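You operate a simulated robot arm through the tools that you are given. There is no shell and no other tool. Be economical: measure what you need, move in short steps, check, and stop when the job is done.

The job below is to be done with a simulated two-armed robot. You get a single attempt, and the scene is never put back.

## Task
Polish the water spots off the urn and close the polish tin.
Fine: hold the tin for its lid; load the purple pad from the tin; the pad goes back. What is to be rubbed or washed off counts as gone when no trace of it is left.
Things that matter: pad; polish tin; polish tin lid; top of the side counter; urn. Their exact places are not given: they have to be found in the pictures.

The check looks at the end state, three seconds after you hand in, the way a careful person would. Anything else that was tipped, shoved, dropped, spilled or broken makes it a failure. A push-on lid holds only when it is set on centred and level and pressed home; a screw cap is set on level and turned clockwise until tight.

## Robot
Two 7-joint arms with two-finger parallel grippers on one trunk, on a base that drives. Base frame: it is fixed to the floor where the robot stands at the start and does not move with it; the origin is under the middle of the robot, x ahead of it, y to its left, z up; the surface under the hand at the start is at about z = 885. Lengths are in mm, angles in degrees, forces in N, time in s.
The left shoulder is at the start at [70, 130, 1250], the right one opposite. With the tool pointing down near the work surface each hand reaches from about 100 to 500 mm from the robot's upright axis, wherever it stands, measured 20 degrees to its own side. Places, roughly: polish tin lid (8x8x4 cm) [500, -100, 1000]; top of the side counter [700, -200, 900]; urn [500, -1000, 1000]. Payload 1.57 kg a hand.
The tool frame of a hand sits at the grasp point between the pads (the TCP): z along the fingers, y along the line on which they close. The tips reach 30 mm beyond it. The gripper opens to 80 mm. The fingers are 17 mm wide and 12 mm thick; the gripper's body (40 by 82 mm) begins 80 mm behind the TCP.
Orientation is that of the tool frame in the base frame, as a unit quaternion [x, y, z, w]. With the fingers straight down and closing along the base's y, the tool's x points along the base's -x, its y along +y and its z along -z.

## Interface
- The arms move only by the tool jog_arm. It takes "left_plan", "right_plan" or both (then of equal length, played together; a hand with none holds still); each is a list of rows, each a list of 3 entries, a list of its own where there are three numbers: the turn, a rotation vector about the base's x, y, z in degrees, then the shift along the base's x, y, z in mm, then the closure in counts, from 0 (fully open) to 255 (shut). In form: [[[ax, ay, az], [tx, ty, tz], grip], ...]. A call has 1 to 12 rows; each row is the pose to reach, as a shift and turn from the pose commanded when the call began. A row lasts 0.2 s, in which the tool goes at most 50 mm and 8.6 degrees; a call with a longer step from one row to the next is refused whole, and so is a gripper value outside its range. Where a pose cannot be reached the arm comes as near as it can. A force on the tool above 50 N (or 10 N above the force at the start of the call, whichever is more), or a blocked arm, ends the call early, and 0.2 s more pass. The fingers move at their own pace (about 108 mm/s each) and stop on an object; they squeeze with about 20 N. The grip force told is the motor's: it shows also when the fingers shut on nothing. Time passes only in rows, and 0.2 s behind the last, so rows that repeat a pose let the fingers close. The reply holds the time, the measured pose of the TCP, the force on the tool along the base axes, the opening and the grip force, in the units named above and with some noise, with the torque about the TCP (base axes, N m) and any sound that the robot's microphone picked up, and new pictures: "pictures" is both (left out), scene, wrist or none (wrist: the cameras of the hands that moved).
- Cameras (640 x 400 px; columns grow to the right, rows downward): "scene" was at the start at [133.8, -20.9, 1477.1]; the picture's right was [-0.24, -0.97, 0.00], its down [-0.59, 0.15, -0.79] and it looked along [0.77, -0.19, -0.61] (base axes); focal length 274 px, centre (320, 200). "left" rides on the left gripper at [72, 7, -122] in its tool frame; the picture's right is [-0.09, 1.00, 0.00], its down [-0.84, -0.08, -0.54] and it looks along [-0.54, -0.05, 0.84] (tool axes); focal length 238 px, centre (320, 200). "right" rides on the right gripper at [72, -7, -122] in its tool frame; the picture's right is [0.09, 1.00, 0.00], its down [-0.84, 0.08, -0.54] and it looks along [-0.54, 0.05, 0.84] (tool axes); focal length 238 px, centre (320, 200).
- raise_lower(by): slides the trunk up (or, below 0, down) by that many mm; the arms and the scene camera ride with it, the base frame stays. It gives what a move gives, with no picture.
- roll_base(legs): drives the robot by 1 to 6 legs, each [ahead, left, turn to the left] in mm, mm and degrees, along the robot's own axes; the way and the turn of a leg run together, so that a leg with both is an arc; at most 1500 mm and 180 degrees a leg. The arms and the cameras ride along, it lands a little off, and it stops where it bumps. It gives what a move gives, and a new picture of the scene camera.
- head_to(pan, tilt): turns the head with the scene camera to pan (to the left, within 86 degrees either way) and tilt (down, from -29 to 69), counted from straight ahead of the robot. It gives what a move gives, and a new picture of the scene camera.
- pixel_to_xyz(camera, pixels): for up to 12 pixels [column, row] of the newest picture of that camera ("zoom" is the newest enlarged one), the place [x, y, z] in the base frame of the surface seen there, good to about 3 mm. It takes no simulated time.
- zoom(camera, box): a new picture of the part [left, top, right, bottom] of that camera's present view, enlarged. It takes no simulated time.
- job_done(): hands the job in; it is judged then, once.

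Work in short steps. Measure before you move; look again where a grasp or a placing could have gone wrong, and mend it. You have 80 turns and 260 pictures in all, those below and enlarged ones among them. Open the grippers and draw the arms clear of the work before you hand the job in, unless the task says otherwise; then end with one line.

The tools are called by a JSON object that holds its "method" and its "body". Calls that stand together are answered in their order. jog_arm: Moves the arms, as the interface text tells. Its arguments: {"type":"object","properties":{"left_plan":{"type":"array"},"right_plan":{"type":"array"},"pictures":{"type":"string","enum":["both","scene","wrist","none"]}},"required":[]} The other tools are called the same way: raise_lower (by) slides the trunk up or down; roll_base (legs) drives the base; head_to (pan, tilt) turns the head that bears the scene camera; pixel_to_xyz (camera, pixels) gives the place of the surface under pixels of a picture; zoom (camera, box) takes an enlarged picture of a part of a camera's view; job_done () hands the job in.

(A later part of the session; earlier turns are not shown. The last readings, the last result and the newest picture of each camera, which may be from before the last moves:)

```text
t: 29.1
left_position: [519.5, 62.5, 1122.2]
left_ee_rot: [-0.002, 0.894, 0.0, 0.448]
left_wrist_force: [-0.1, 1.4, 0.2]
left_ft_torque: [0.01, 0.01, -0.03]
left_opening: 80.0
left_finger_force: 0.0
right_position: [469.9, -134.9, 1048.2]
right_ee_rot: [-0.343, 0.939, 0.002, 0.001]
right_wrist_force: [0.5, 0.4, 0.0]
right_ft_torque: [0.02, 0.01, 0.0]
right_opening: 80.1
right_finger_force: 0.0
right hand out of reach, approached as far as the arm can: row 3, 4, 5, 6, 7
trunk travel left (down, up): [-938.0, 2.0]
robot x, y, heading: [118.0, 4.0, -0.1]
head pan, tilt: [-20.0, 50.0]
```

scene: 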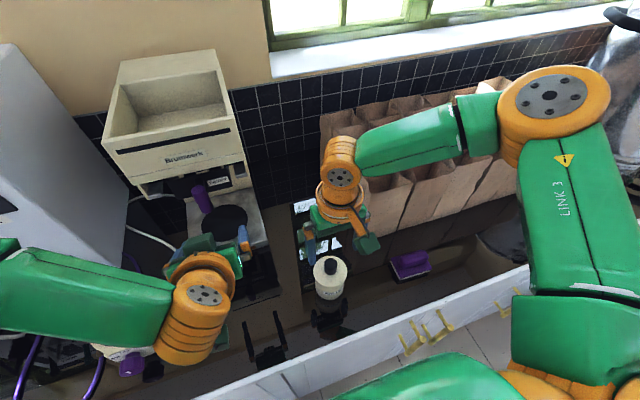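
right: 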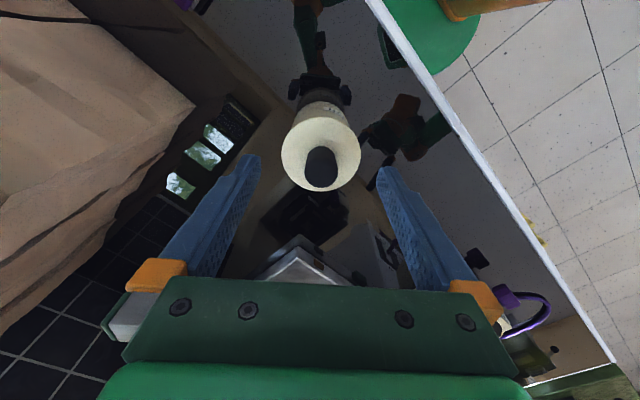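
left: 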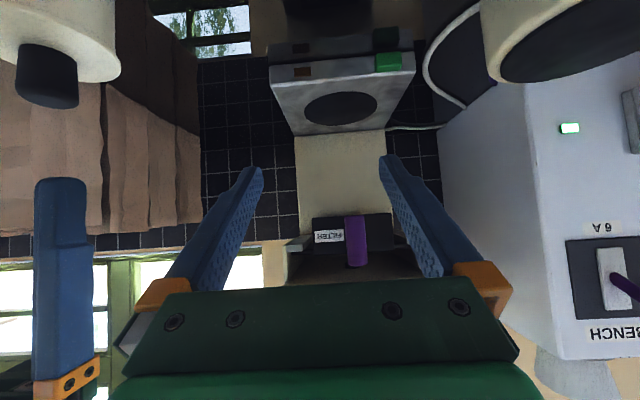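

Yaw isn't the limiter. I'll retreat up and outward to unfold the elbow, then descend on the right side as a test of low reach.

{"method": "jog_arm", "body": {"right_plan": [[[0, 0, -8], [0, -10, 30], 0], [[0, 0, -16], [0, -30, 60], 0], [[0, 0, -24], [0, -60, 90], 0], [[0, 0, -32], [0, -90, 120], 0], [[0, 0, -40], [0, -115, 140], 0], [[0, 0, -40], [0, -115, 100], 0], [[0, 0, -40], [0, -115, 60], 0], [[0, 0, -40], [0, -115, 20], 0], [[0, 0, -40], [0, -115, -20], 0], [[0, 0, -40], [0, -115, -45], 0]], "pictures": "scene"}}

```text
t: 31.3
left_position: [522.0, 62.4, 1122.6]
left_ee_rot: [-0.001, 0.895, -0.001, 0.447]
left_wrist_force: [-0.4, -0.1, -0.5]
left_ft_torque: [-0.01, -0.02, 0.03]
left_opening: 79.7
left_finger_force: 0.0
right_position: [471.6, -250.9, 1002.4]
right_ee_rot: [-0.001, 1.0, 0.001, 0.001]
right_wrist_force: [-0.1, -0.5, 0.6]
right_ft_torque: [0.0, -0.01, 0.0]
right_opening: 79.9
right_finger_force: 0.0
trunk travel left (down, up): [-938.0, 2.0]
robot x, y, heading: [120.8, 9.2, -0.2]
head pan, tilt: [-20.0, 50.0]
```

scene: 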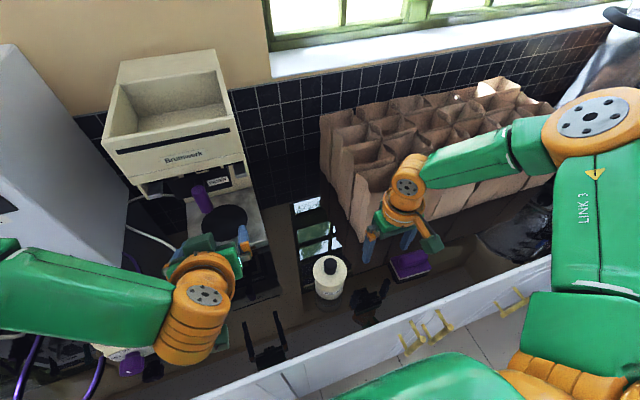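

Right reaches low when its wrist is outboard. So the right will grip the knob leaned outboard (yaw 90°, 30° tilt, closing along x). I yaw the right hand while raising it and return the left to above the tin.

{"method": "jog_arm", "body": {"right_plan": [[[0, 0, 8.2], [1, -10, 20], 0], [[0, 0, 16.4], [2, -20, 40], 0], [[0, 0, 24.6], [3, -30, 60], 0], [[0, 0, 32.8], [4, -40, 80], 0], [[0, 0, 41], [5, -50, 90], 0], [[0, 0, 49.2], [6, -60, 90], 0], [[0, 0, 57.4], [7, -60, 90], 0], [[0, 0, 65.6], [8, -60, 90], 0], [[0, 0, 73.8], [8, -60, 90], 0], [[0, 0, 82], [8, -60, 90], 0], [[0, 0, 90], [8, -60, 90], 0]], "left_plan": [[[0, 0, 0], [0, 0, 0], 0], [[0, 0, 0], [-10, 0, 0], 0], [[0, 0, 0], [-20, -20, 0], 0], [[0, 0, 0], [-30, -40, 0], 0], [[0, 0, 0], [-40, -65, -10], 0], [[0, 0, 0], [-40, -90, -20], 0], [[0, 0, 0], [-40, -115, -30], 0], [[0, 0, 0], [-40, -140, -40], 0], [[0, 0, 0], [-40, -165, -50], 0], [[0, 0, 0], [-40, -189, -50], 0], [[0, 0, 0], [-40, -189, -50], 0]]}}

```text
t: 33.7
left_position: [480.3, -113.5, 1071.0]
left_ee_rot: [-0.001, 0.894, -0.001, 0.447]
left_wrist_force: [-0.6, -1.1, 0.1]
left_ft_torque: [-0.03, 0.01, 0.0]
left_opening: 80.0
left_finger_force: 0.0
left hand out of reach, approached as far as the arm can: row 10, 11
right_position: [479.5, -311.1, 1092.3]
right_ee_rot: [0.708, -0.706, -0.001, -0.001]
right_wrist_force: [0.1, -0.2, -0.2]
right_ft_torque: [-0.03, 0.01, 0.01]
right_opening: 79.8
right_finger_force: 0.0
trunk travel left (down, up): [-938.0, 2.0]
robot x, y, heading: [122.2, 4.7, -0.1]
head pan, tilt: [-20.0, 50.0]
```

scene: 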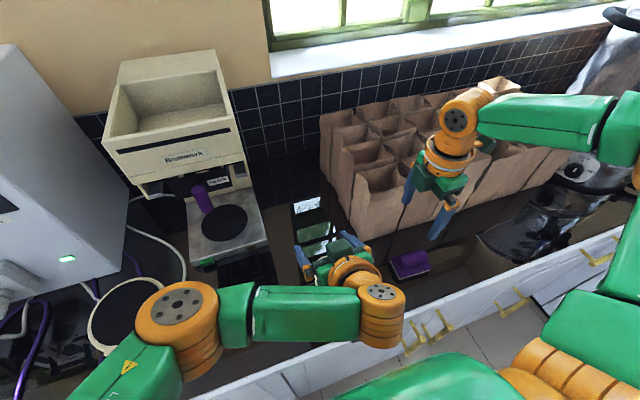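
right: 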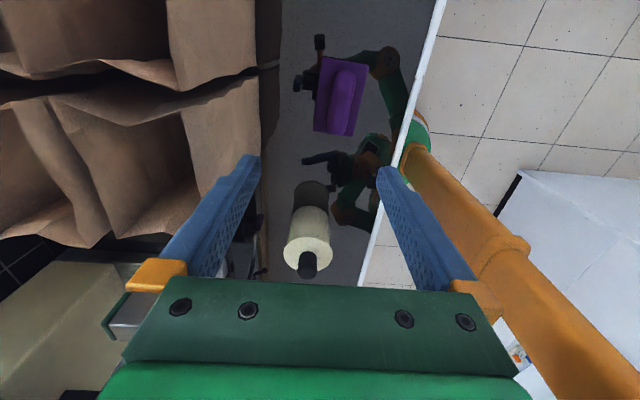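
left: 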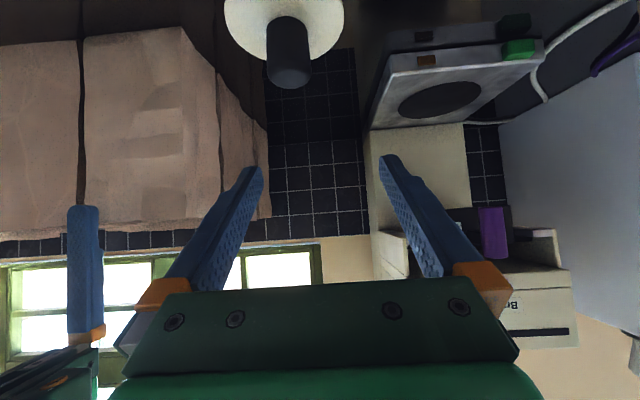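

Right yaw 90 works; the left falls short by 13 mm. I shift the base right 35 mm and then tilt the right hand.

{"method": "roll_base", "body": {"legs": [[0, -40, 0]]}}

{"method": "jog_arm", "body": {"right_plan": [[[6, 0, 0], [0, 5, 0], 0], [[12, 0, 0], [0, 10, 0], 0], [[18, 0, 0], [0, 15, 0], 0], [[24, 0, 0], [0, 20, 0], 0], [[30, 0, 0], [0, 25, 0], 0]], "pictures": "wrist"}}

```text
t: 34.6
left_position: [479.7, -145.4, 1071.1]
left_ee_rot: [-0.002, 0.894, -0.004, 0.449]
left_wrist_force: [-0.4, 0.4, -0.4]
left_ft_torque: [-0.04, 0.03, -0.06]
left_opening: 80.1
left_finger_force: 0.1
right_position: [479.4, -343.4, 1094.8]
right_ee_rot: [0.708, -0.706, 0.001, 0.001]
right_wrist_force: [-0.3, 0.9, -0.5]
right_ft_torque: [-0.06, -0.02, 0.01]
right_opening: 80.2
right_finger_force: 0.0
trunk travel left (down, up): [-938.0, 2.0]
robot x, y, heading: [119.2, -32.4, 0.2]
head pan, tilt: [-20.0, 50.0]
```

scene: 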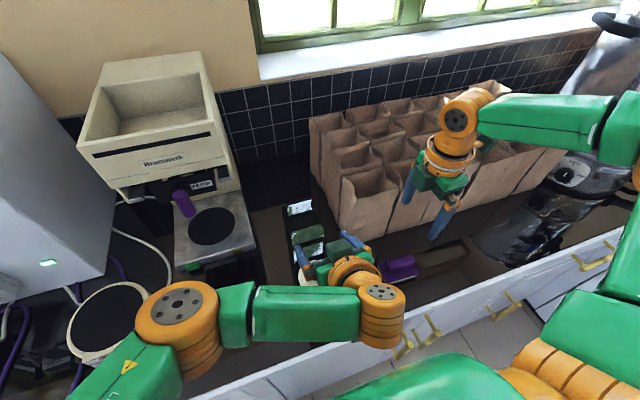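

```text
t: 35.8
left_position: [480.9, -154.0, 1070.7]
left_ee_rot: [0.0, 0.894, -0.001, 0.448]
left_wrist_force: [0.1, -1.1, 0.1]
left_ft_torque: [0.02, 0.06, -0.05]
left_opening: 80.0
left_finger_force: 0.1
right_position: [479.6, -324.2, 1091.3]
right_ee_rot: [0.684, -0.682, -0.184, -0.184]
right_wrist_force: [0.5, -0.4, 0.7]
right_ft_torque: [0.0, 0.0, 0.0]
right_opening: 79.9
right_finger_force: 0.0
trunk travel left (down, up): [-938.0, 2.0]
robot x, y, heading: [117.3, -35.9, -0.1]
head pan, tilt: [-20.0, 50.0]
```

right: 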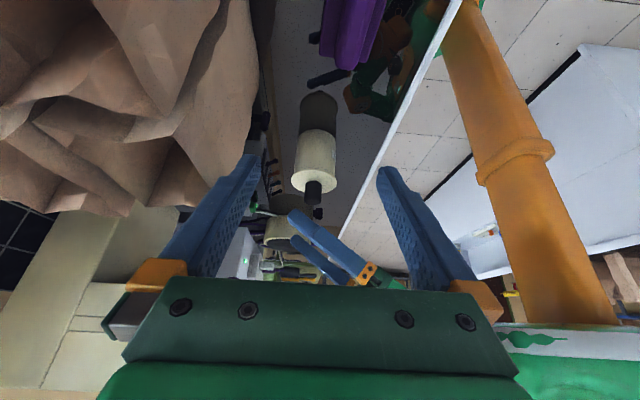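

Tilt works. Left now centres over the tin (y +27), descends 140 and grips.

{"method": "jog_arm", "body": {"left_plan": [[[0, 0, 0], [-1, 27, 0], 0], [[0, 0, 0], [-1, 27, 0], 0], [[0, 0, 0], [-1, 27, -30], 0], [[0, 0, 0], [-1, 27, -60], 0], [[0, 0, 0], [-1, 27, -90], 0], [[0, 0, 0], [-1, 27, -120], 0], [[0, 0, 0], [-1, 27, -141], 0], [[0, 0, 0], [-1, 27, -141], 0], [[0, 0, 0], [-1, 27, -141], 255], [[0, 0, 0], [-1, 27, -141], 255], [[0, 0, 0], [-1, 27, -141], 255], [[0, 0, 0], [-1, 27, -141], 255]]}}

```text
t: 38.4
left_position: [481.0, -116.9, 934.4]
left_ee_rot: [0.0, 0.894, -0.002, 0.447]
left_wrist_force: [-0.2, -0.4, 0.1]
left_ft_torque: [0.1, -0.08, -0.03]
left_opening: 65.7
left_finger_force: 19.9
left hand out of reach, approached as far as the arm can: row 7, 8, 9, 10, 11, 12
right_position: [479.7, -325.0, 1091.2]
right_ee_rot: [0.684, -0.682, -0.184, -0.183]
right_wrist_force: [-0.3, -0.5, -0.7]
right_ft_torque: [0.03, 0.0, -0.02]
right_opening: 79.9
right_finger_force: 0.0
trunk travel left (down, up): [-938.0, 2.0]
robot x, y, heading: [123.5, -33.0, -0.0]
head pan, tilt: [-20.0, 50.0]
```

scene: 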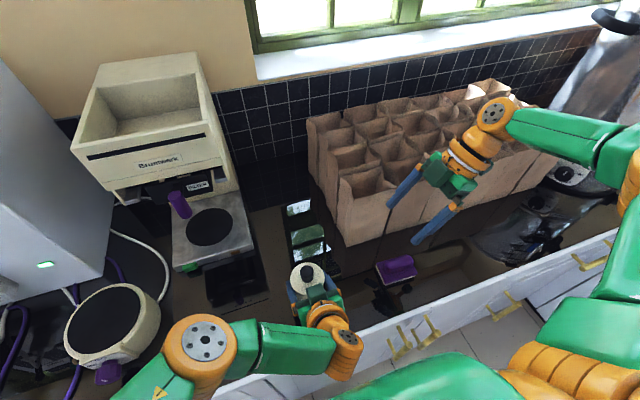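
left: 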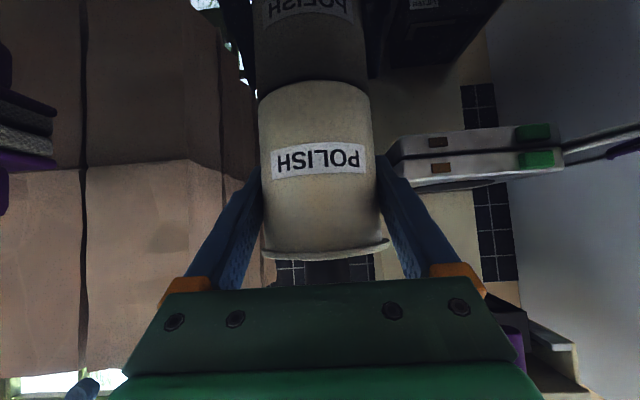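

Tin is gripped (opening 65.7) with TCP at y≈-117, so the tin may have slid slightly. I re-measure the knob.

{"method": "zoom", "body": {"camera": "scene", "box": [270, 245, 350, 295]}}

{"method": "pixel_to_xyz", "body": {"camera": "scene", "pixels": [[307, 267], [307, 270], [303, 269], [311, 269], [292, 279], [324, 277], [308, 287]]}}

```text
8.00 times, centred on (310, 270) of scene
```

zoom: 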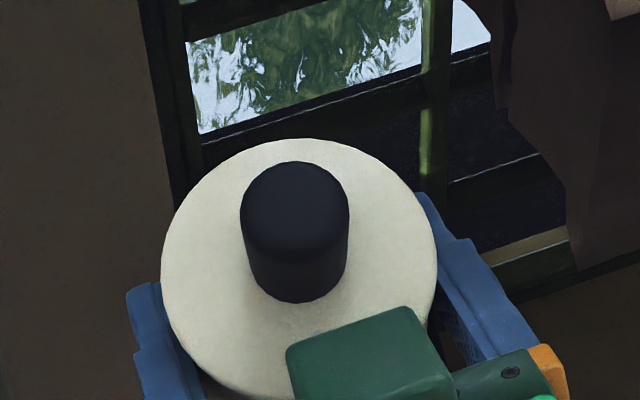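

```text
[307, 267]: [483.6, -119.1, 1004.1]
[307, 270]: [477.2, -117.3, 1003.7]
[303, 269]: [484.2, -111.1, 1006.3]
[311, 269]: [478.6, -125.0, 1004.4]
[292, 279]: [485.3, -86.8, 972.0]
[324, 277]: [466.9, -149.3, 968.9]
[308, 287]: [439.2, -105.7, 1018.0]
```

A green part of the left gripper is near the knob at zoom (370,355). I measure its extents to be sure the right fingers clear it.

{"method": "pixel_to_xyz", "body": {"camera": "zoom", "pixels": [[405, 312], [295, 352], [350, 330], [420, 340], [380, 370], [310, 390], [490, 365], [250, 215], [343, 215], [295, 170], [297, 245], [297, 295]]}}

```text
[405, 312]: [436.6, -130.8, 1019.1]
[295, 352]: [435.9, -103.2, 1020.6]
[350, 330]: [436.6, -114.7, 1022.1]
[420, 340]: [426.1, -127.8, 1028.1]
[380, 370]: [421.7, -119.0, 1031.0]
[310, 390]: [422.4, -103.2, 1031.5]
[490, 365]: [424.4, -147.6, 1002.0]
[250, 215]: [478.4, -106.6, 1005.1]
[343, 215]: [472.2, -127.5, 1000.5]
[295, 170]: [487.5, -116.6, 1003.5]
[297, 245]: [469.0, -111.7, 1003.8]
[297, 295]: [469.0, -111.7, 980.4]
```

Obstacle edge is x≤438; knob centre (480,-117), Ø~24. Right closes to ~46 mm opening and approaches along its axis to a pre-grasp point.

{"method": "jog_arm", "body": {"right_plan": [[[0, 0, 0], [0, 33, 0], 108], [[0, 0, 0], [0, 66, -5], 108], [[0, 0, 0], [0, 99, -15], 108], [[0, 0, 0], [0, 132, -20], 108], [[0, 0, 0], [0, 165, -30], 108], [[0, 0, 0], [0, 165, -30], 108]]}}

```text
t: 39.8
left_position: [480.6, -116.7, 935.2]
left_ee_rot: [0.0, 0.894, -0.001, 0.447]
left_wrist_force: [0.1, -0.2, 0.1]
left_ft_torque: [0.01, 0.01, 0.01]
left_opening: 65.7
left_finger_force: 19.9
right_position: [478.7, -162.4, 1063.4]
right_ee_rot: [0.684, -0.682, -0.184, -0.183]
right_wrist_force: [0.4, 0.4, -0.1]
right_ft_torque: [0.01, 0.01, 0.02]
right_opening: 45.8
right_finger_force: 0.0
trunk travel left (down, up): [-938.0, 2.0]
robot x, y, heading: [118.7, -32.0, 0.2]
head pan, tilt: [-20.0, 50.0]
```

scene: 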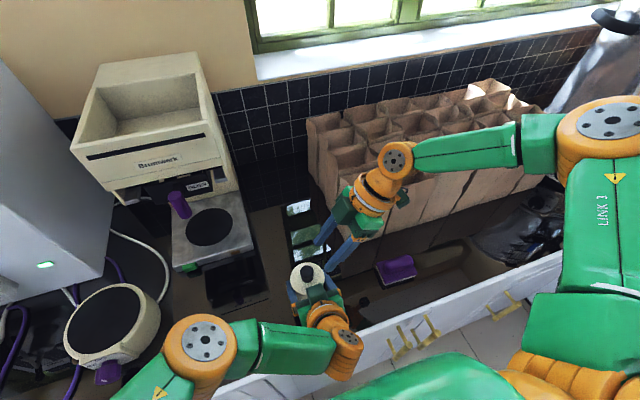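
right: 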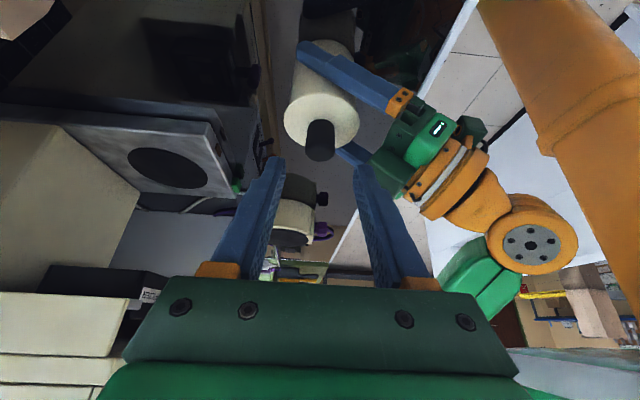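

Knob centred at col 320 between the fingers. Advance along the tool axis and grip the knob.

{"method": "jog_arm", "body": {"right_plan": [[[0, 0, 0], [0, 12, -20], 108], [[0, 0, 0], [0, 24, -40], 108], [[0, 0, 0], [0, 35, -59], 108], [[0, 0, 0], [0, 35, -59], 108], [[0, 0, 0], [0, 35, -59], 255], [[0, 0, 0], [0, 35, -59], 255], [[0, 0, 0], [0, 35, -59], 255]]}}

```text
t: 41.4
left_position: [480.7, -117.4, 934.3]
left_ee_rot: [-0.001, 0.895, -0.002, 0.446]
left_wrist_force: [0.3, 0.0, 0.0]
left_ft_torque: [-0.02, 0.04, 0.0]
left_opening: 65.3
left_finger_force: 19.6
right_position: [470.3, -135.3, 1019.3]
right_ee_rot: [0.683, -0.683, -0.184, -0.184]
right_wrist_force: [0.0, -0.6, 0.3]
right_ft_torque: [-0.02, 0.02, -0.02]
right_opening: 26.2
right_finger_force: 20.0
right hand out of reach, approached as far as the arm can: row 3, 4, 5, 6, 7
trunk travel left (down, up): [-938.0, 2.0]
robot x, y, heading: [119.7, -30.0, 0.3]
head pan, tilt: [-20.0, 50.0]
```

scene: 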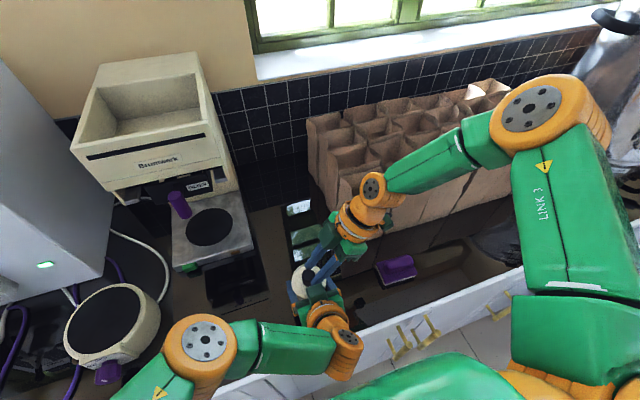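
right: 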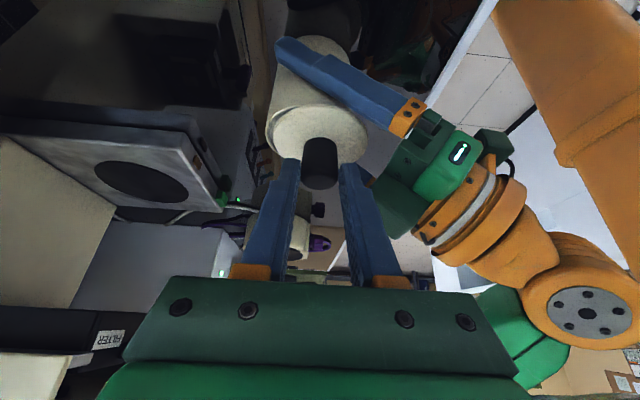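

Right hand gripped the knob higher and at x≈470, 10 mm off; I check for tin tilt.

{"method": "zoom", "body": {"camera": "scene", "box": [265, 225, 375, 305]}}

{"method": "zoom", "body": {"camera": "left", "box": [200, 60, 440, 290]}}

```text
5.00 times, centred on (320, 265) of scene
```

zoom: 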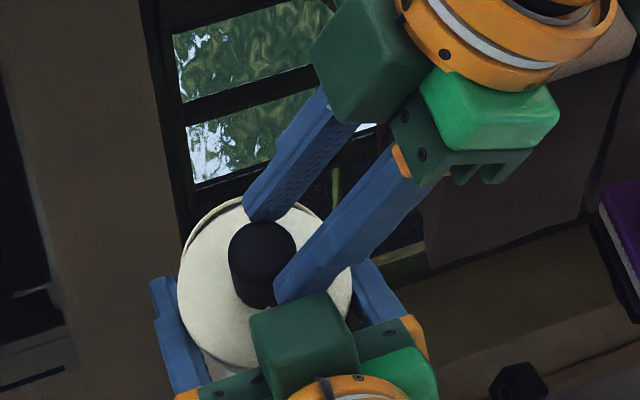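

```text
1.74 times, centred on (320, 175) of left
```

zoom: 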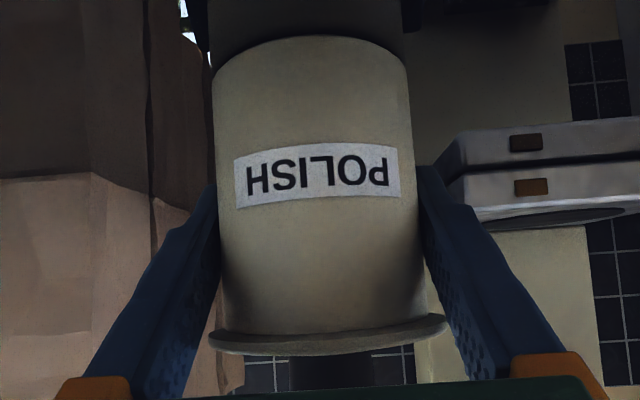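

The lid has begun to tilt off the tin (double rim at zoom (215,205)), so it pulls off. I lift the right hand straight up with the lid.

{"method": "jog_arm", "body": {"right_plan": [[[0, 0, 0], [0, 0, 15], 255], [[0, 0, 0], [0, 0, 35], 255], [[0, 0, 0], [0, 0, 60], 255], [[0, 0, 0], [0, -10, 85], 255], [[0, 0, 0], [0, -10, 85], 255]]}}

```text
t: 42.6
left_position: [481.6, -116.6, 934.8]
left_ee_rot: [-0.001, 0.895, -0.001, 0.447]
left_wrist_force: [-0.5, -0.1, 0.2]
left_ft_torque: [0.02, 0.0, 0.03]
left_opening: 65.3
left_finger_force: 19.9
right_position: [469.5, -144.3, 1106.3]
right_ee_rot: [0.683, -0.682, -0.184, -0.183]
right_wrist_force: [-0.6, 0.3, -0.5]
right_ft_torque: [0.01, 0.0, 0.01]
right_opening: 26.2
right_finger_force: 19.5
trunk travel left (down, up): [-938.0, 2.0]
robot x, y, heading: [121.1, -32.3, 0.2]
head pan, tilt: [-20.0, 50.0]
```

scene: 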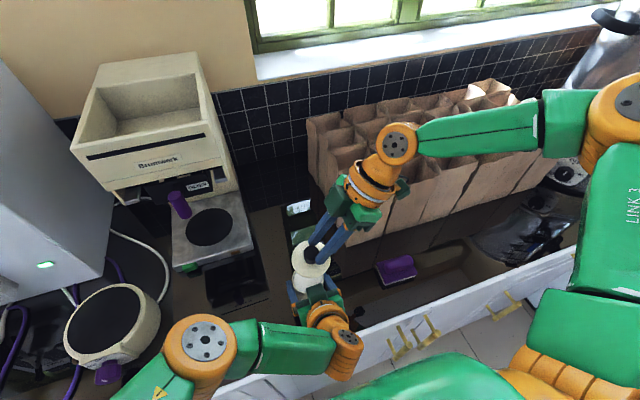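
right: 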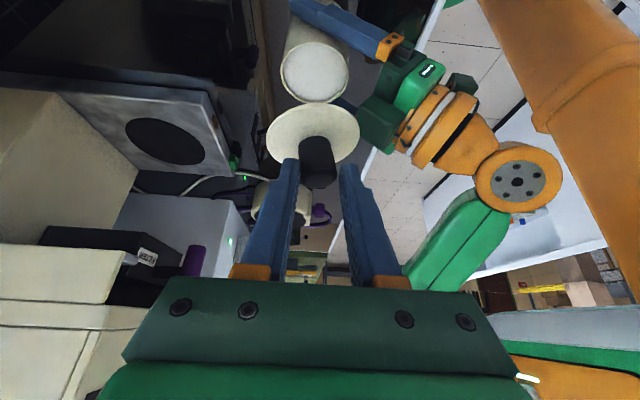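

The lid is off and the tin shows white polish inside. I look at the lid's attitude and the tin opening.

{"method": "zoom", "body": {"camera": "right", "box": [240, 10, 400, 210]}}

{"method": "pixel_to_xyz", "body": {"camera": "right", "pixels": [[270, 135], [355, 130], [315, 107], [305, 155], [340, 155], [318, 160], [315, 70], [285, 70], [346, 70], [315, 95], [312, 45]]}}

{"method": "zoom", "body": {"camera": "scene", "box": [270, 200, 380, 310]}}

```text
2.00 times, centred on (320, 110) of right
```

zoom: 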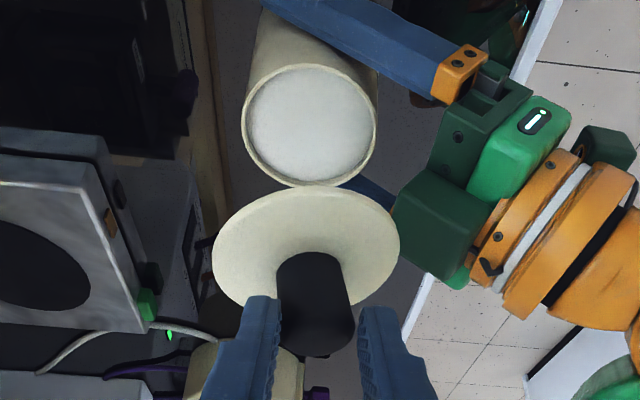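

```text
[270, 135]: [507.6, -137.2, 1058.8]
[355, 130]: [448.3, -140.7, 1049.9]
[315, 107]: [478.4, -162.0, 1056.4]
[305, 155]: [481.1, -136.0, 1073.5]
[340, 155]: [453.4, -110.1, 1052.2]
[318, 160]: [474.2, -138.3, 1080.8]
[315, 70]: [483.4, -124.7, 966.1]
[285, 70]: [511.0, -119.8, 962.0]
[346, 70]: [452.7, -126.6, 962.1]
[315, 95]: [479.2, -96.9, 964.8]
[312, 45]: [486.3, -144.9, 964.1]
```

```text
3.64 times, centred on (325, 255) of scene
```

zoom: 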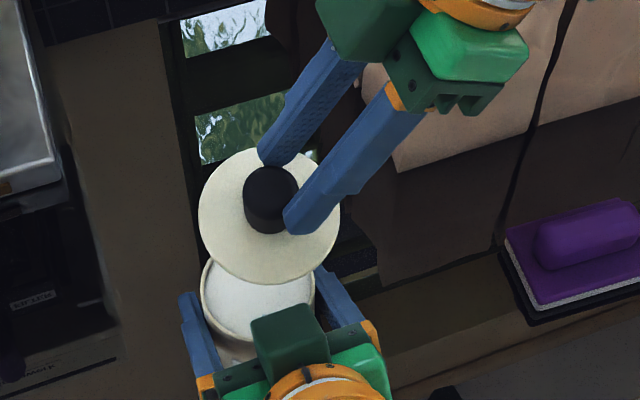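

Lid is held ~8° tilted; polish is flush with the tin's rim (z≈964). I'll set the lid on the free counter between tin and pad, around (476,-220).

{"method": "jog_arm", "body": {"right_plan": [[[0, -4, 0], [0, -30, 0], 255], [[0, -8, 0], [0, -60, 0], 255], [[0, -8, 0], [0, -90, 0], 255], [[0, -8, 0], [0, -90, -35], 255], [[0, -8, 0], [0, -90, -70], 255], [[0, -8, 0], [0, -90, -105], 255], [[0, -8, 0], [0, -90, -135], 255], [[0, -8, 0], [0, -90, -135], 255]]}}

```text
t: 44.4
left_position: [480.4, -116.8, 934.2]
left_ee_rot: [0.0, 0.895, -0.002, 0.447]
left_wrist_force: [-0.8, -0.2, -0.8]
left_ft_torque: [0.06, 0.01, -0.02]
left_opening: 65.2
left_finger_force: 19.7
right_position: [458.8, -236.0, 989.6]
right_ee_rot: [0.696, -0.667, -0.136, -0.229]
right_wrist_force: [0.6, 0.1, -0.4]
right_ft_torque: [0.02, 0.01, 0.06]
right_opening: 25.7
right_finger_force: 20.5
right hand out of reach, approached as far as the arm can: row 7, 8
trunk travel left (down, up): [-938.0, 2.0]
robot x, y, heading: [119.3, -36.0, 0.2]
head pan, tilt: [-20.0, 50.0]
```

scene: 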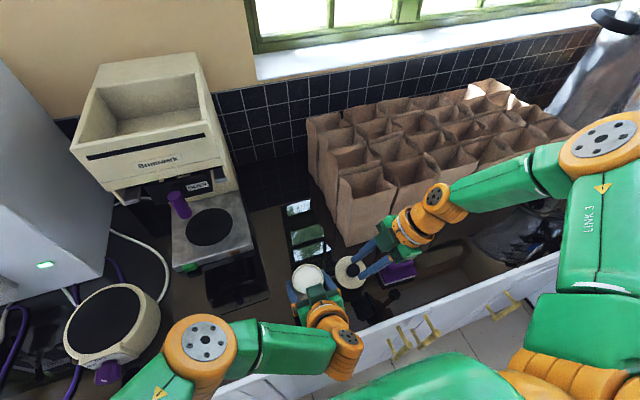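
right: 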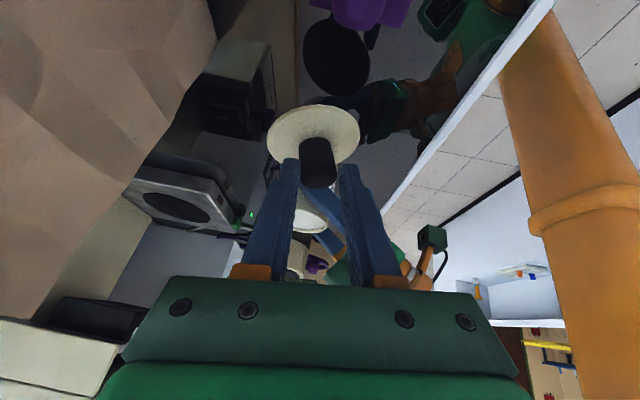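

Reach bottoms out because the trunk is raised. I release the tin with the left hand, lift it clear, then lower the trunk 40 mm with the lid.

{"method": "jog_arm", "body": {"left_plan": [[[0, 0, 0], [0, 0, 0], 0], [[0, 0, 0], [0, 0, 0], 0], [[0, 0, 0], [0, 0, 0], 0], [[0, 0, 0], [0, 0, 40], 0], [[0, 0, 0], [0, 0, 80], 0], [[0, 0, 0], [0, 0, 120], 0], [[0, 0, 0], [0, 30, 150], 0], [[0, 0, 0], [0, 70, 180], 0], [[0, 0, 0], [0, 110, 200], 0]], "pictures": "none"}}

{"method": "raise_lower", "body": {"by": -35}}

{"method": "zoom", "body": {"camera": "scene", "box": [260, 200, 440, 320]}}

```text
t: 46.4
left_position: [480.0, -3.1, 1134.8]
left_ee_rot: [-0.001, 0.894, -0.002, 0.448]
left_wrist_force: [0.5, -0.1, -1.2]
left_ft_torque: [0.01, -0.02, 0.0]
left_opening: 80.1
left_finger_force: 0.1
right_position: [459.4, -233.7, 990.0]
right_ee_rot: [0.695, -0.668, -0.134, -0.229]
right_wrist_force: [0.7, 0.5, -0.6]
right_ft_torque: [-0.04, 0.0, -0.02]
right_opening: 25.9
right_finger_force: 19.9
trunk travel left (down, up): [-938.0, 2.0]
robot x, y, heading: [121.1, -31.8, 0.3]
head pan, tilt: [-20.0, 50.0]
```

```text
t: 47.2
left_position: [479.7, -4.8, 1098.6]
left_ee_rot: [-0.001, 0.894, 0.0, 0.447]
left_wrist_force: [0.0, -0.9, 0.2]
left_ft_torque: [0.0, -0.01, 0.0]
left_opening: 80.1
left_finger_force: 0.0
right_position: [459.9, -233.7, 955.4]
right_ee_rot: [0.694, -0.668, -0.135, -0.23]
right_wrist_force: [-0.2, 0.0, -0.2]
right_ft_torque: [0.0, 0.01, 0.03]
right_opening: 25.7
right_finger_force: 20.2
trunk travel left (down, up): [-903.0, 37.0]
robot x, y, heading: [122.1, -33.1, 0.2]
head pan, tilt: [-20.0, 50.0]
```

```text
3.33 times, centred on (350, 260) of scene
```

zoom: 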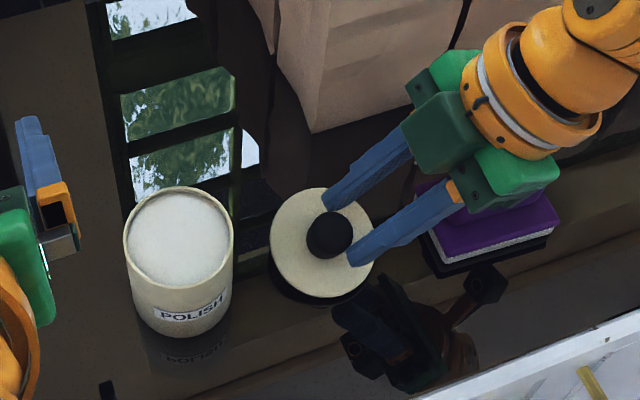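

Lid hovers just above the counter; I measure its plate height.

{"method": "pixel_to_xyz", "body": {"camera": "zoom", "pixels": [[278, 240], [320, 285], [300, 200], [360, 280], [330, 225], [180, 240], [128, 250], [228, 245], [180, 190], [180, 275], [490, 195], [300, 330]]}}

```text
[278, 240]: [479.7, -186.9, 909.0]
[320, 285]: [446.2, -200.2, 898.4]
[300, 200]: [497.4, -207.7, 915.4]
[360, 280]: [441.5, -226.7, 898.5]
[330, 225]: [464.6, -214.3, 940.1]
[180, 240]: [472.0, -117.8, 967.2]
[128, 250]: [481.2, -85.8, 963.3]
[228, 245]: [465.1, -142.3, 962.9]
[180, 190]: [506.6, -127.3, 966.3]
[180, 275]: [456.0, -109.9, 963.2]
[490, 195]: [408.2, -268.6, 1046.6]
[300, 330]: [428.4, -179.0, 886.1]
```

The lid leans ~17° (far side high; my correction went the wrong way). I rotate +16° about y, then re-measure.

{"method": "jog_arm", "body": {"right_plan": [[[0, 5.5, 0], [0, 0, 3], 255], [[0, 11, 0], [0, 0, 3], 255], [[0, 16.5, 0], [0, 0, 3], 255], [[0, 16.5, 0], [0, 0, 3], 255]], "pictures": "scene"}}

{"method": "zoom", "body": {"camera": "scene", "box": [260, 200, 440, 320]}}

```text
t: 48.2
left_position: [479.0, -5.6, 1099.0]
left_ee_rot: [0.0, 0.894, -0.001, 0.448]
left_wrist_force: [-1.0, -0.3, -0.7]
left_ft_torque: [0.02, 0.0, 0.01]
left_opening: 79.9
left_finger_force: 0.1
right_position: [447.8, -235.4, 975.7]
right_ee_rot: [-0.668, 0.694, 0.234, 0.132]
right_wrist_force: [-1.1, -0.6, -0.6]
right_ft_torque: [-0.03, 0.0, 0.02]
right_opening: 26.0
right_finger_force: 19.5
right hand out of reach, approached as far as the arm can: row 2, 3, 4
trunk travel left (down, up): [-903.0, 37.0]
robot x, y, heading: [118.7, -31.7, 0.1]
head pan, tilt: [-20.0, 50.0]
```

scene: 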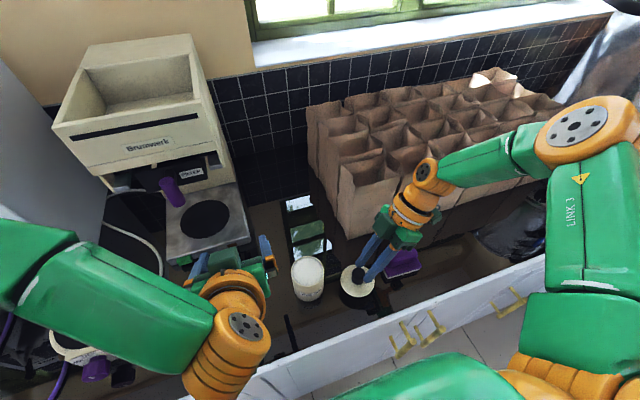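

```text
3.33 times, centred on (350, 260) of scene
```

zoom: 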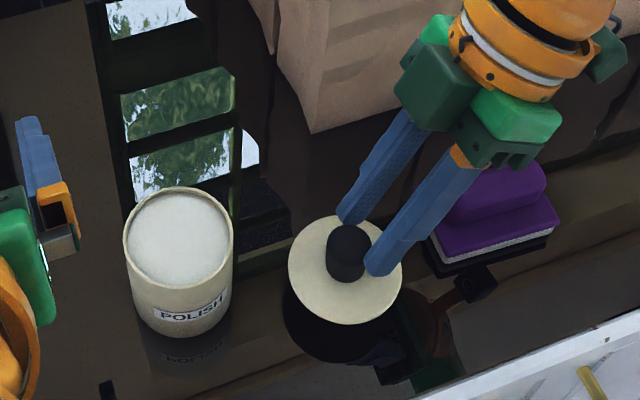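

Lid looks level now, hand at z 976. Measure it, then lower with the trunk.

{"method": "pixel_to_xyz", "body": {"camera": "zoom", "pixels": [[295, 270], [340, 315], [310, 235], [385, 305], [345, 240], [480, 195]]}}

```text
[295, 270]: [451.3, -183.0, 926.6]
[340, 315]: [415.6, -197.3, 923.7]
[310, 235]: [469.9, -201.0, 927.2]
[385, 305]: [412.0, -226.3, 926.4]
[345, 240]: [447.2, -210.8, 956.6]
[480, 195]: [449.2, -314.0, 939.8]
```

Lid is level with plate top at 926. I lower the trunk by 31, then check force.

{"method": "raise_lower", "body": {"by": -31}}

{"method": "zoom", "body": {"camera": "scene", "box": [260, 180, 440, 300]}}

```text
t: 48.9
left_position: [481.0, -4.4, 1066.9]
left_ee_rot: [-0.001, 0.894, -0.001, 0.448]
left_wrist_force: [-0.9, 0.6, -0.4]
left_ft_torque: [0.01, 0.0, 0.02]
left_opening: 80.2
left_finger_force: 0.1
right_position: [446.9, -234.8, 944.2]
right_ee_rot: [-0.668, 0.694, 0.233, 0.133]
right_wrist_force: [0.5, -0.5, 0.5]
right_ft_torque: [0.02, 0.0, 0.0]
right_opening: 25.7
right_finger_force: 20.0
trunk travel left (down, up): [-872.0, 68.0]
robot x, y, heading: [118.6, -34.0, -0.0]
head pan, tilt: [-20.0, 50.0]
```

```text
3.33 times, centred on (350, 240) of scene
```

zoom: 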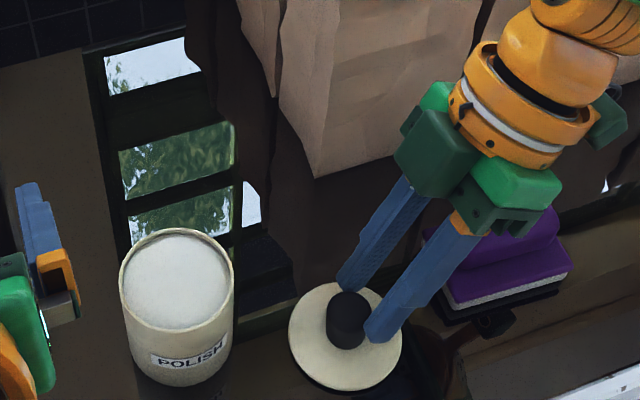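

Plate top ≈895; 3 mm lower, then open.

{"method": "raise_lower", "body": {"by": -3}}

{"method": "jog_arm", "body": {"right_plan": [[[0, 0, 0], [0, 0, 0], 170], [[0, 0, 0], [0, 0, 0], 108], [[0, 0, 0], [0, 0, 0], 60], [[0, 0, 0], [0, -12, 20], 60], [[0, 0, 0], [0, -30, 55], 60], [[0, 0, 0], [0, -40, 90], 60], [[0, 0, 0], [0, -50, 120], 60], [[0, 0, 0], [0, -50, 120], 60]], "pictures": "both"}}

{"method": "zoom", "body": {"camera": "scene", "box": [260, 180, 440, 300]}}

```text
t: 49.4
left_position: [480.8, -4.8, 1065.7]
left_ee_rot: [0.0, 0.894, -0.001, 0.447]
left_wrist_force: [1.0, -0.3, 1.0]
left_ft_torque: [0.01, 0.01, 0.0]
left_opening: 80.0
left_finger_force: 0.0
right_position: [446.8, -235.7, 941.3]
right_ee_rot: [-0.668, 0.694, 0.233, 0.133]
right_wrist_force: [-0.5, 0.2, -0.7]
right_ft_torque: [0.03, -0.04, -0.01]
right_opening: 26.1
right_finger_force: 19.5
trunk travel left (down, up): [-869.0, 71.0]
robot x, y, heading: [117.5, -33.7, 0.0]
head pan, tilt: [-20.0, 50.0]
```

```text
t: 51.2
left_position: [480.0, -5.3, 1065.0]
left_ee_rot: [0.0, 0.894, -0.001, 0.448]
left_wrist_force: [1.3, -0.1, -1.3]
left_ft_torque: [-0.01, -0.03, -0.02]
left_opening: 80.1
left_finger_force: 0.0
right_position: [446.8, -285.8, 1059.5]
right_ee_rot: [-0.667, 0.695, 0.233, 0.133]
right_wrist_force: [0.4, -0.3, -0.1]
right_ft_torque: [-0.03, 0.0, -0.07]
right_opening: 61.2
right_finger_force: 0.1
trunk travel left (down, up): [-869.0, 71.0]
robot x, y, heading: [122.7, -30.3, 0.3]
head pan, tilt: [-20.0, 50.0]
```

scene: 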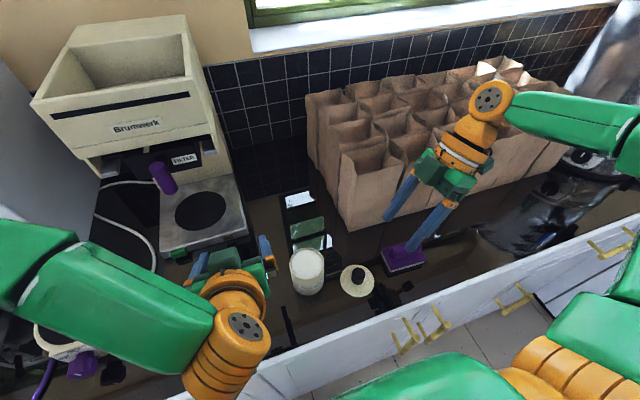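
right: 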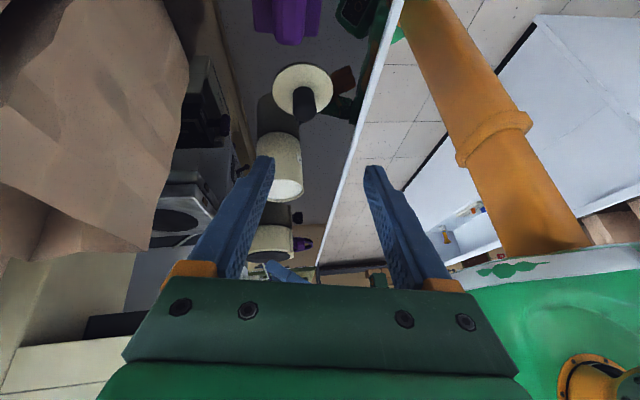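

```text
3.33 times, centred on (350, 240) of scene
```

zoom: 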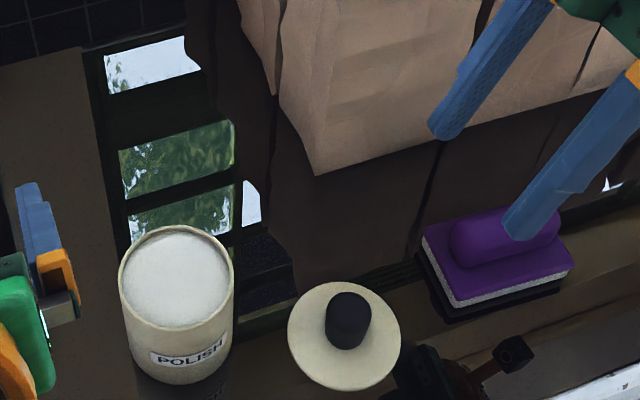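

Lid rests flat on the counter. Next I straighten the right hand to vertical (yaw 90) above the pad handle.

{"method": "jog_arm", "body": {"right_plan": [[[-7.5, -2.1, 0.6], [2, -10, 0], 60], [[-15, -4.1, 1.2], [4, -20, 0], 60], [[-22.6, -6.2, 1.7], [6, -30, 0], 60], [[-30.1, -8.2, 2.3], [8, -40, 0], 60], [[-30.1, -8.2, 2.3], [8, -40, -20], 60]]}}

{"method": "zoom", "body": {"camera": "right", "box": [240, 40, 400, 160]}}

```text
t: 52.4
left_position: [481.1, -4.9, 1065.5]
left_ee_rot: [-0.001, 0.895, 0.0, 0.447]
left_wrist_force: [-0.6, 0.0, -0.4]
left_ft_torque: [-0.04, 0.0, 0.02]
left_opening: 79.9
left_finger_force: 0.1
right_position: [455.5, -327.2, 1040.9]
right_ee_rot: [0.707, -0.707, 0.001, 0.002]
right_wrist_force: [-0.4, 0.0, 0.2]
right_ft_torque: [-0.04, 0.01, 0.01]
right_opening: 61.2
right_finger_force: 0.1
trunk travel left (down, up): [-869.0, 71.0]
robot x, y, heading: [117.2, -28.9, -0.0]
head pan, tilt: [-20.0, 50.0]
```

scene: 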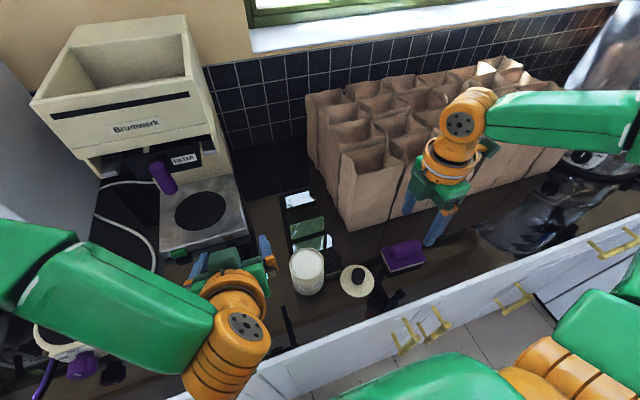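
right: 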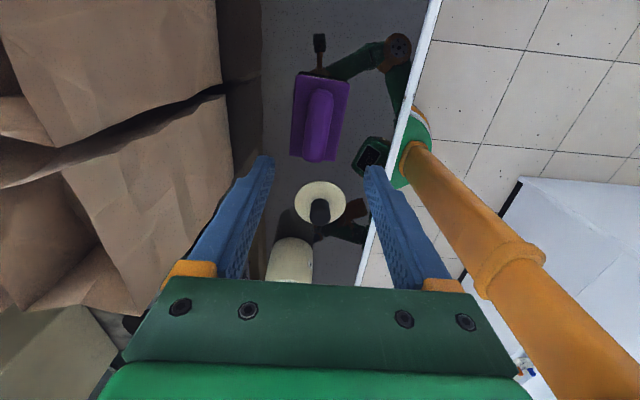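

```text
3.33 times, centred on (320, 100) of right
```

zoom: 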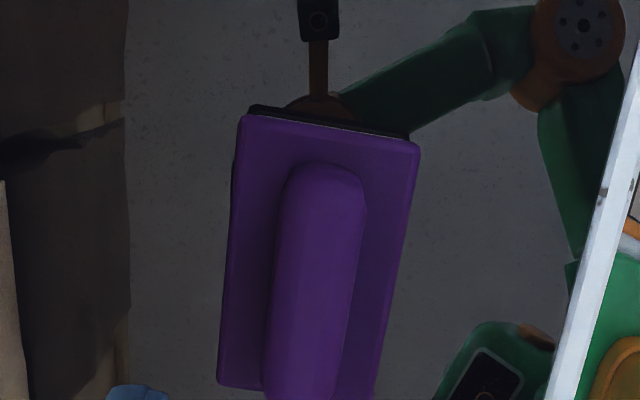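

{"method": "pixel_to_xyz", "body": {"camera": "zoom", "pixels": [[325, 180], [312, 300], [303, 380], [275, 290], [352, 290], [248, 122], [412, 150], [222, 380], [385, 290]]}}

{"method": "pixel_to_xyz", "body": {"camera": "right", "pixels": [[322, 95], [316, 130], [311, 155], [330, 158], [294, 150], [346, 88]]}}

```text
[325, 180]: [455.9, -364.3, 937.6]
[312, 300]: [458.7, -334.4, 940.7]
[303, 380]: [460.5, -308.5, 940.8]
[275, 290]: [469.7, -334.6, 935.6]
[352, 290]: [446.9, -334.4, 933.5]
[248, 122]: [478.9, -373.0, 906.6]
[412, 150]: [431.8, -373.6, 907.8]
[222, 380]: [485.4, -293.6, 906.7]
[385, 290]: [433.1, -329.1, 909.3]
```

```text
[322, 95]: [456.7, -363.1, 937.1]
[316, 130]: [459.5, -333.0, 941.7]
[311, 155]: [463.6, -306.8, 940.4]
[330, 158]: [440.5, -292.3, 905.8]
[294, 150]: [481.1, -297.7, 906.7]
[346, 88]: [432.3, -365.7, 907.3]
```

Handle centre ≈(459,-333), yawed −6°. Descend and grip it.

{"method": "jog_arm", "body": {"right_plan": [[[0, 0, -6], [4, -6, -20], 60], [[0, 0, -6], [4, -6, -50], 60], [[0, 0, -6], [4, -6, -80], 60], [[0, 0, -6], [4, -6, -99], 60], [[0, 0, -6], [4, -6, -99], 60], [[0, 0, -6], [4, -6, -99], 255], [[0, 0, -6], [4, -6, -99], 255], [[0, 0, -6], [4, -6, -99], 255]], "pictures": "both"}}

```text
t: 54.2
left_position: [480.2, -5.4, 1064.5]
left_ee_rot: [-0.002, 0.894, 0.0, 0.448]
left_wrist_force: [0.2, 0.3, 0.4]
left_ft_torque: [0.02, 0.03, 0.01]
left_opening: 80.1
left_finger_force: 0.1
right_position: [460.2, -330.8, 940.8]
right_ee_rot: [-0.67, 0.742, 0.0, -0.002]
right_wrist_force: [-0.5, 0.9, -0.2]
right_ft_torque: [-0.01, 0.0, -0.01]
right_opening: 23.1
right_finger_force: 19.8
trunk travel left (down, up): [-869.0, 71.0]
robot x, y, heading: [118.9, -31.9, -0.0]
head pan, tilt: [-20.0, 50.0]
```

scene: 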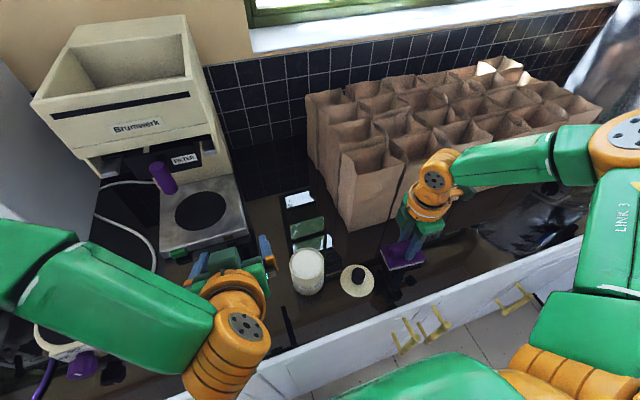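
right: 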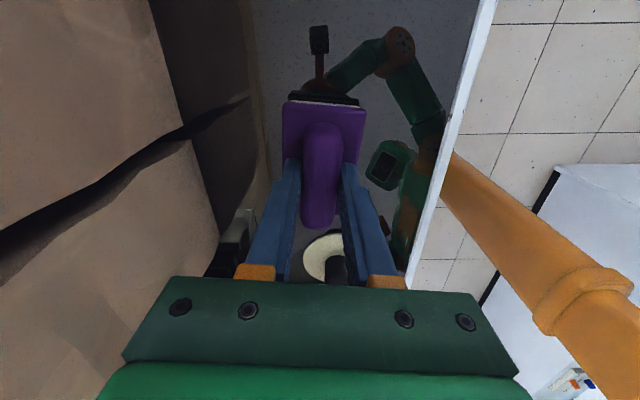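

Pad gripped (23 mm). I lift it clear and retract the left hand near the body, before driving left for the tin.

{"method": "jog_arm", "body": {"left_plan": [[[0, 6.2, 0], [-10, 5, 25], 0], [[0, 12.4, 0], [-25, 10, 50], 0], [[0, 18.6, 0], [-45, 15, 75], 0], [[0, 24.8, 0], [-65, 20, 95], 0], [[0, 31, 0], [-90, 25, 115], 0], [[0, 37, 0], [-120, 30, 135], 0]], "right_plan": [[[0, 0, 0], [0, 0, 20], 255], [[0, 0, 0], [0, 0, 50], 255], [[0, 0, 0], [0, 0, 80], 255], [[0, 0, 0], [0, 0, 110], 255], [[0, 0, 0], [0, 0, 140], 255], [[0, 0, 6], [0, 0, 150], 255]], "pictures": "wrist"}}

{"method": "head_to", "body": {"pan": 35, "tilt": 40}}

{"method": "pixel_to_xyz", "body": {"camera": "scene", "pixels": [[320, 100], [320, 150], [320, 200], [320, 250], [200, 150], [200, 250], [420, 150], [420, 250], [100, 200], [520, 200], [450, 300], [250, 300]]}}

```text
t: 55.6
left_position: [361.4, 24.9, 1201.5]
left_ee_rot: [-0.002, 0.99, 0.0, 0.14]
left_wrist_force: [-0.2, -0.5, 0.8]
left_ft_torque: [-0.02, 0.0, -0.01]
left_opening: 79.7
left_finger_force: 0.1
right_position: [458.6, -330.3, 1093.7]
right_ee_rot: [0.708, -0.706, 0.001, 0.001]
right_wrist_force: [0.0, 0.2, -0.8]
right_ft_torque: [0.0, -0.02, 0.01]
right_opening: 23.3
right_finger_force: 20.1
trunk travel left (down, up): [-869.0, 71.0]
robot x, y, heading: [119.4, -28.4, -0.1]
head pan, tilt: [-20.0, 50.0]
```

right: 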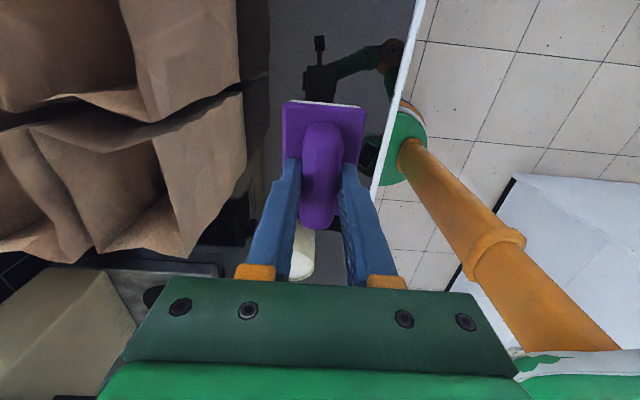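
left: 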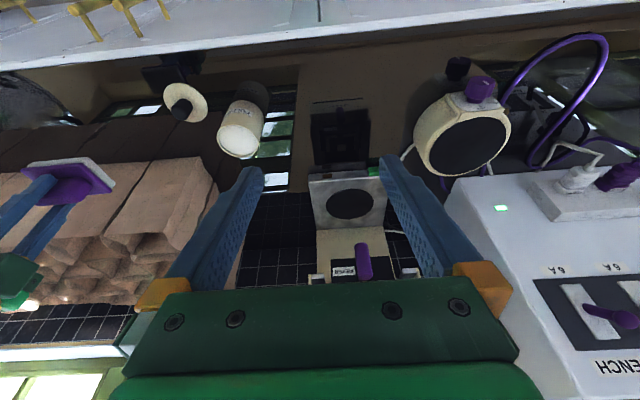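

```text
t: 56.9
left_position: [361.7, 23.1, 1200.2]
left_ee_rot: [-0.002, 0.99, -0.001, 0.141]
left_wrist_force: [0.3, -0.3, 0.2]
left_ft_torque: [0.0, 0.0, 0.01]
left_opening: 79.6
left_finger_force: 0.1
right_position: [458.2, -330.9, 1093.5]
right_ee_rot: [0.708, -0.707, 0.0, 0.001]
right_wrist_force: [-0.1, 0.2, -1.3]
right_ft_torque: [0.0, 0.01, 0.01]
right_opening: 23.2
right_finger_force: 19.9
trunk travel left (down, up): [-869.0, 71.0]
robot x, y, heading: [117.5, -31.0, 0.3]
head pan, tilt: [35.0, 40.0]
```

scene: 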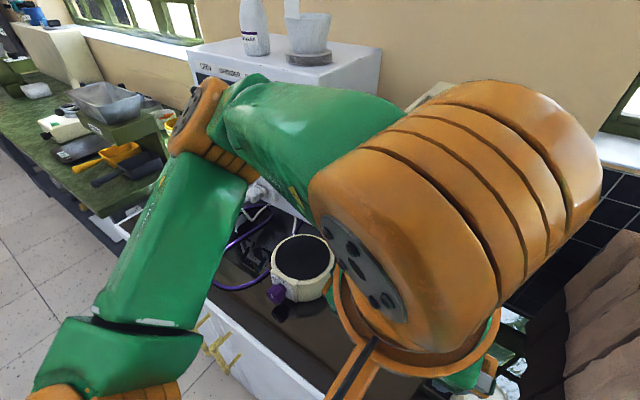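

```text
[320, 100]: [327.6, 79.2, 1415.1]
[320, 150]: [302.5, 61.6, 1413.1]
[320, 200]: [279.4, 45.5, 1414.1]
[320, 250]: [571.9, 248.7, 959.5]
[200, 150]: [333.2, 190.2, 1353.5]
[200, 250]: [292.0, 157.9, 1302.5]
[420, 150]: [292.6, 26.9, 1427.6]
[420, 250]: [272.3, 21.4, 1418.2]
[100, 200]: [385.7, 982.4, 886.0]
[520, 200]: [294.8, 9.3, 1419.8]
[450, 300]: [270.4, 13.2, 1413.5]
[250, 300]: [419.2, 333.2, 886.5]
```

{"method": "pixel_to_xyz", "body": {"camera": "scene", "pixels": [[195, 60], [260, 68], [360, 90], [380, 60], [195, 80], [270, 110], [175, 115]]}}

```text
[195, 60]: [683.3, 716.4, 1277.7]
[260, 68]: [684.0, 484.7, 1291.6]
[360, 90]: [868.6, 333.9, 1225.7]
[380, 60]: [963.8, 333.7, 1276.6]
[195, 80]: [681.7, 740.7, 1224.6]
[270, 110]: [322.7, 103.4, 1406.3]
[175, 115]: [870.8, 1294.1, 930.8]
```

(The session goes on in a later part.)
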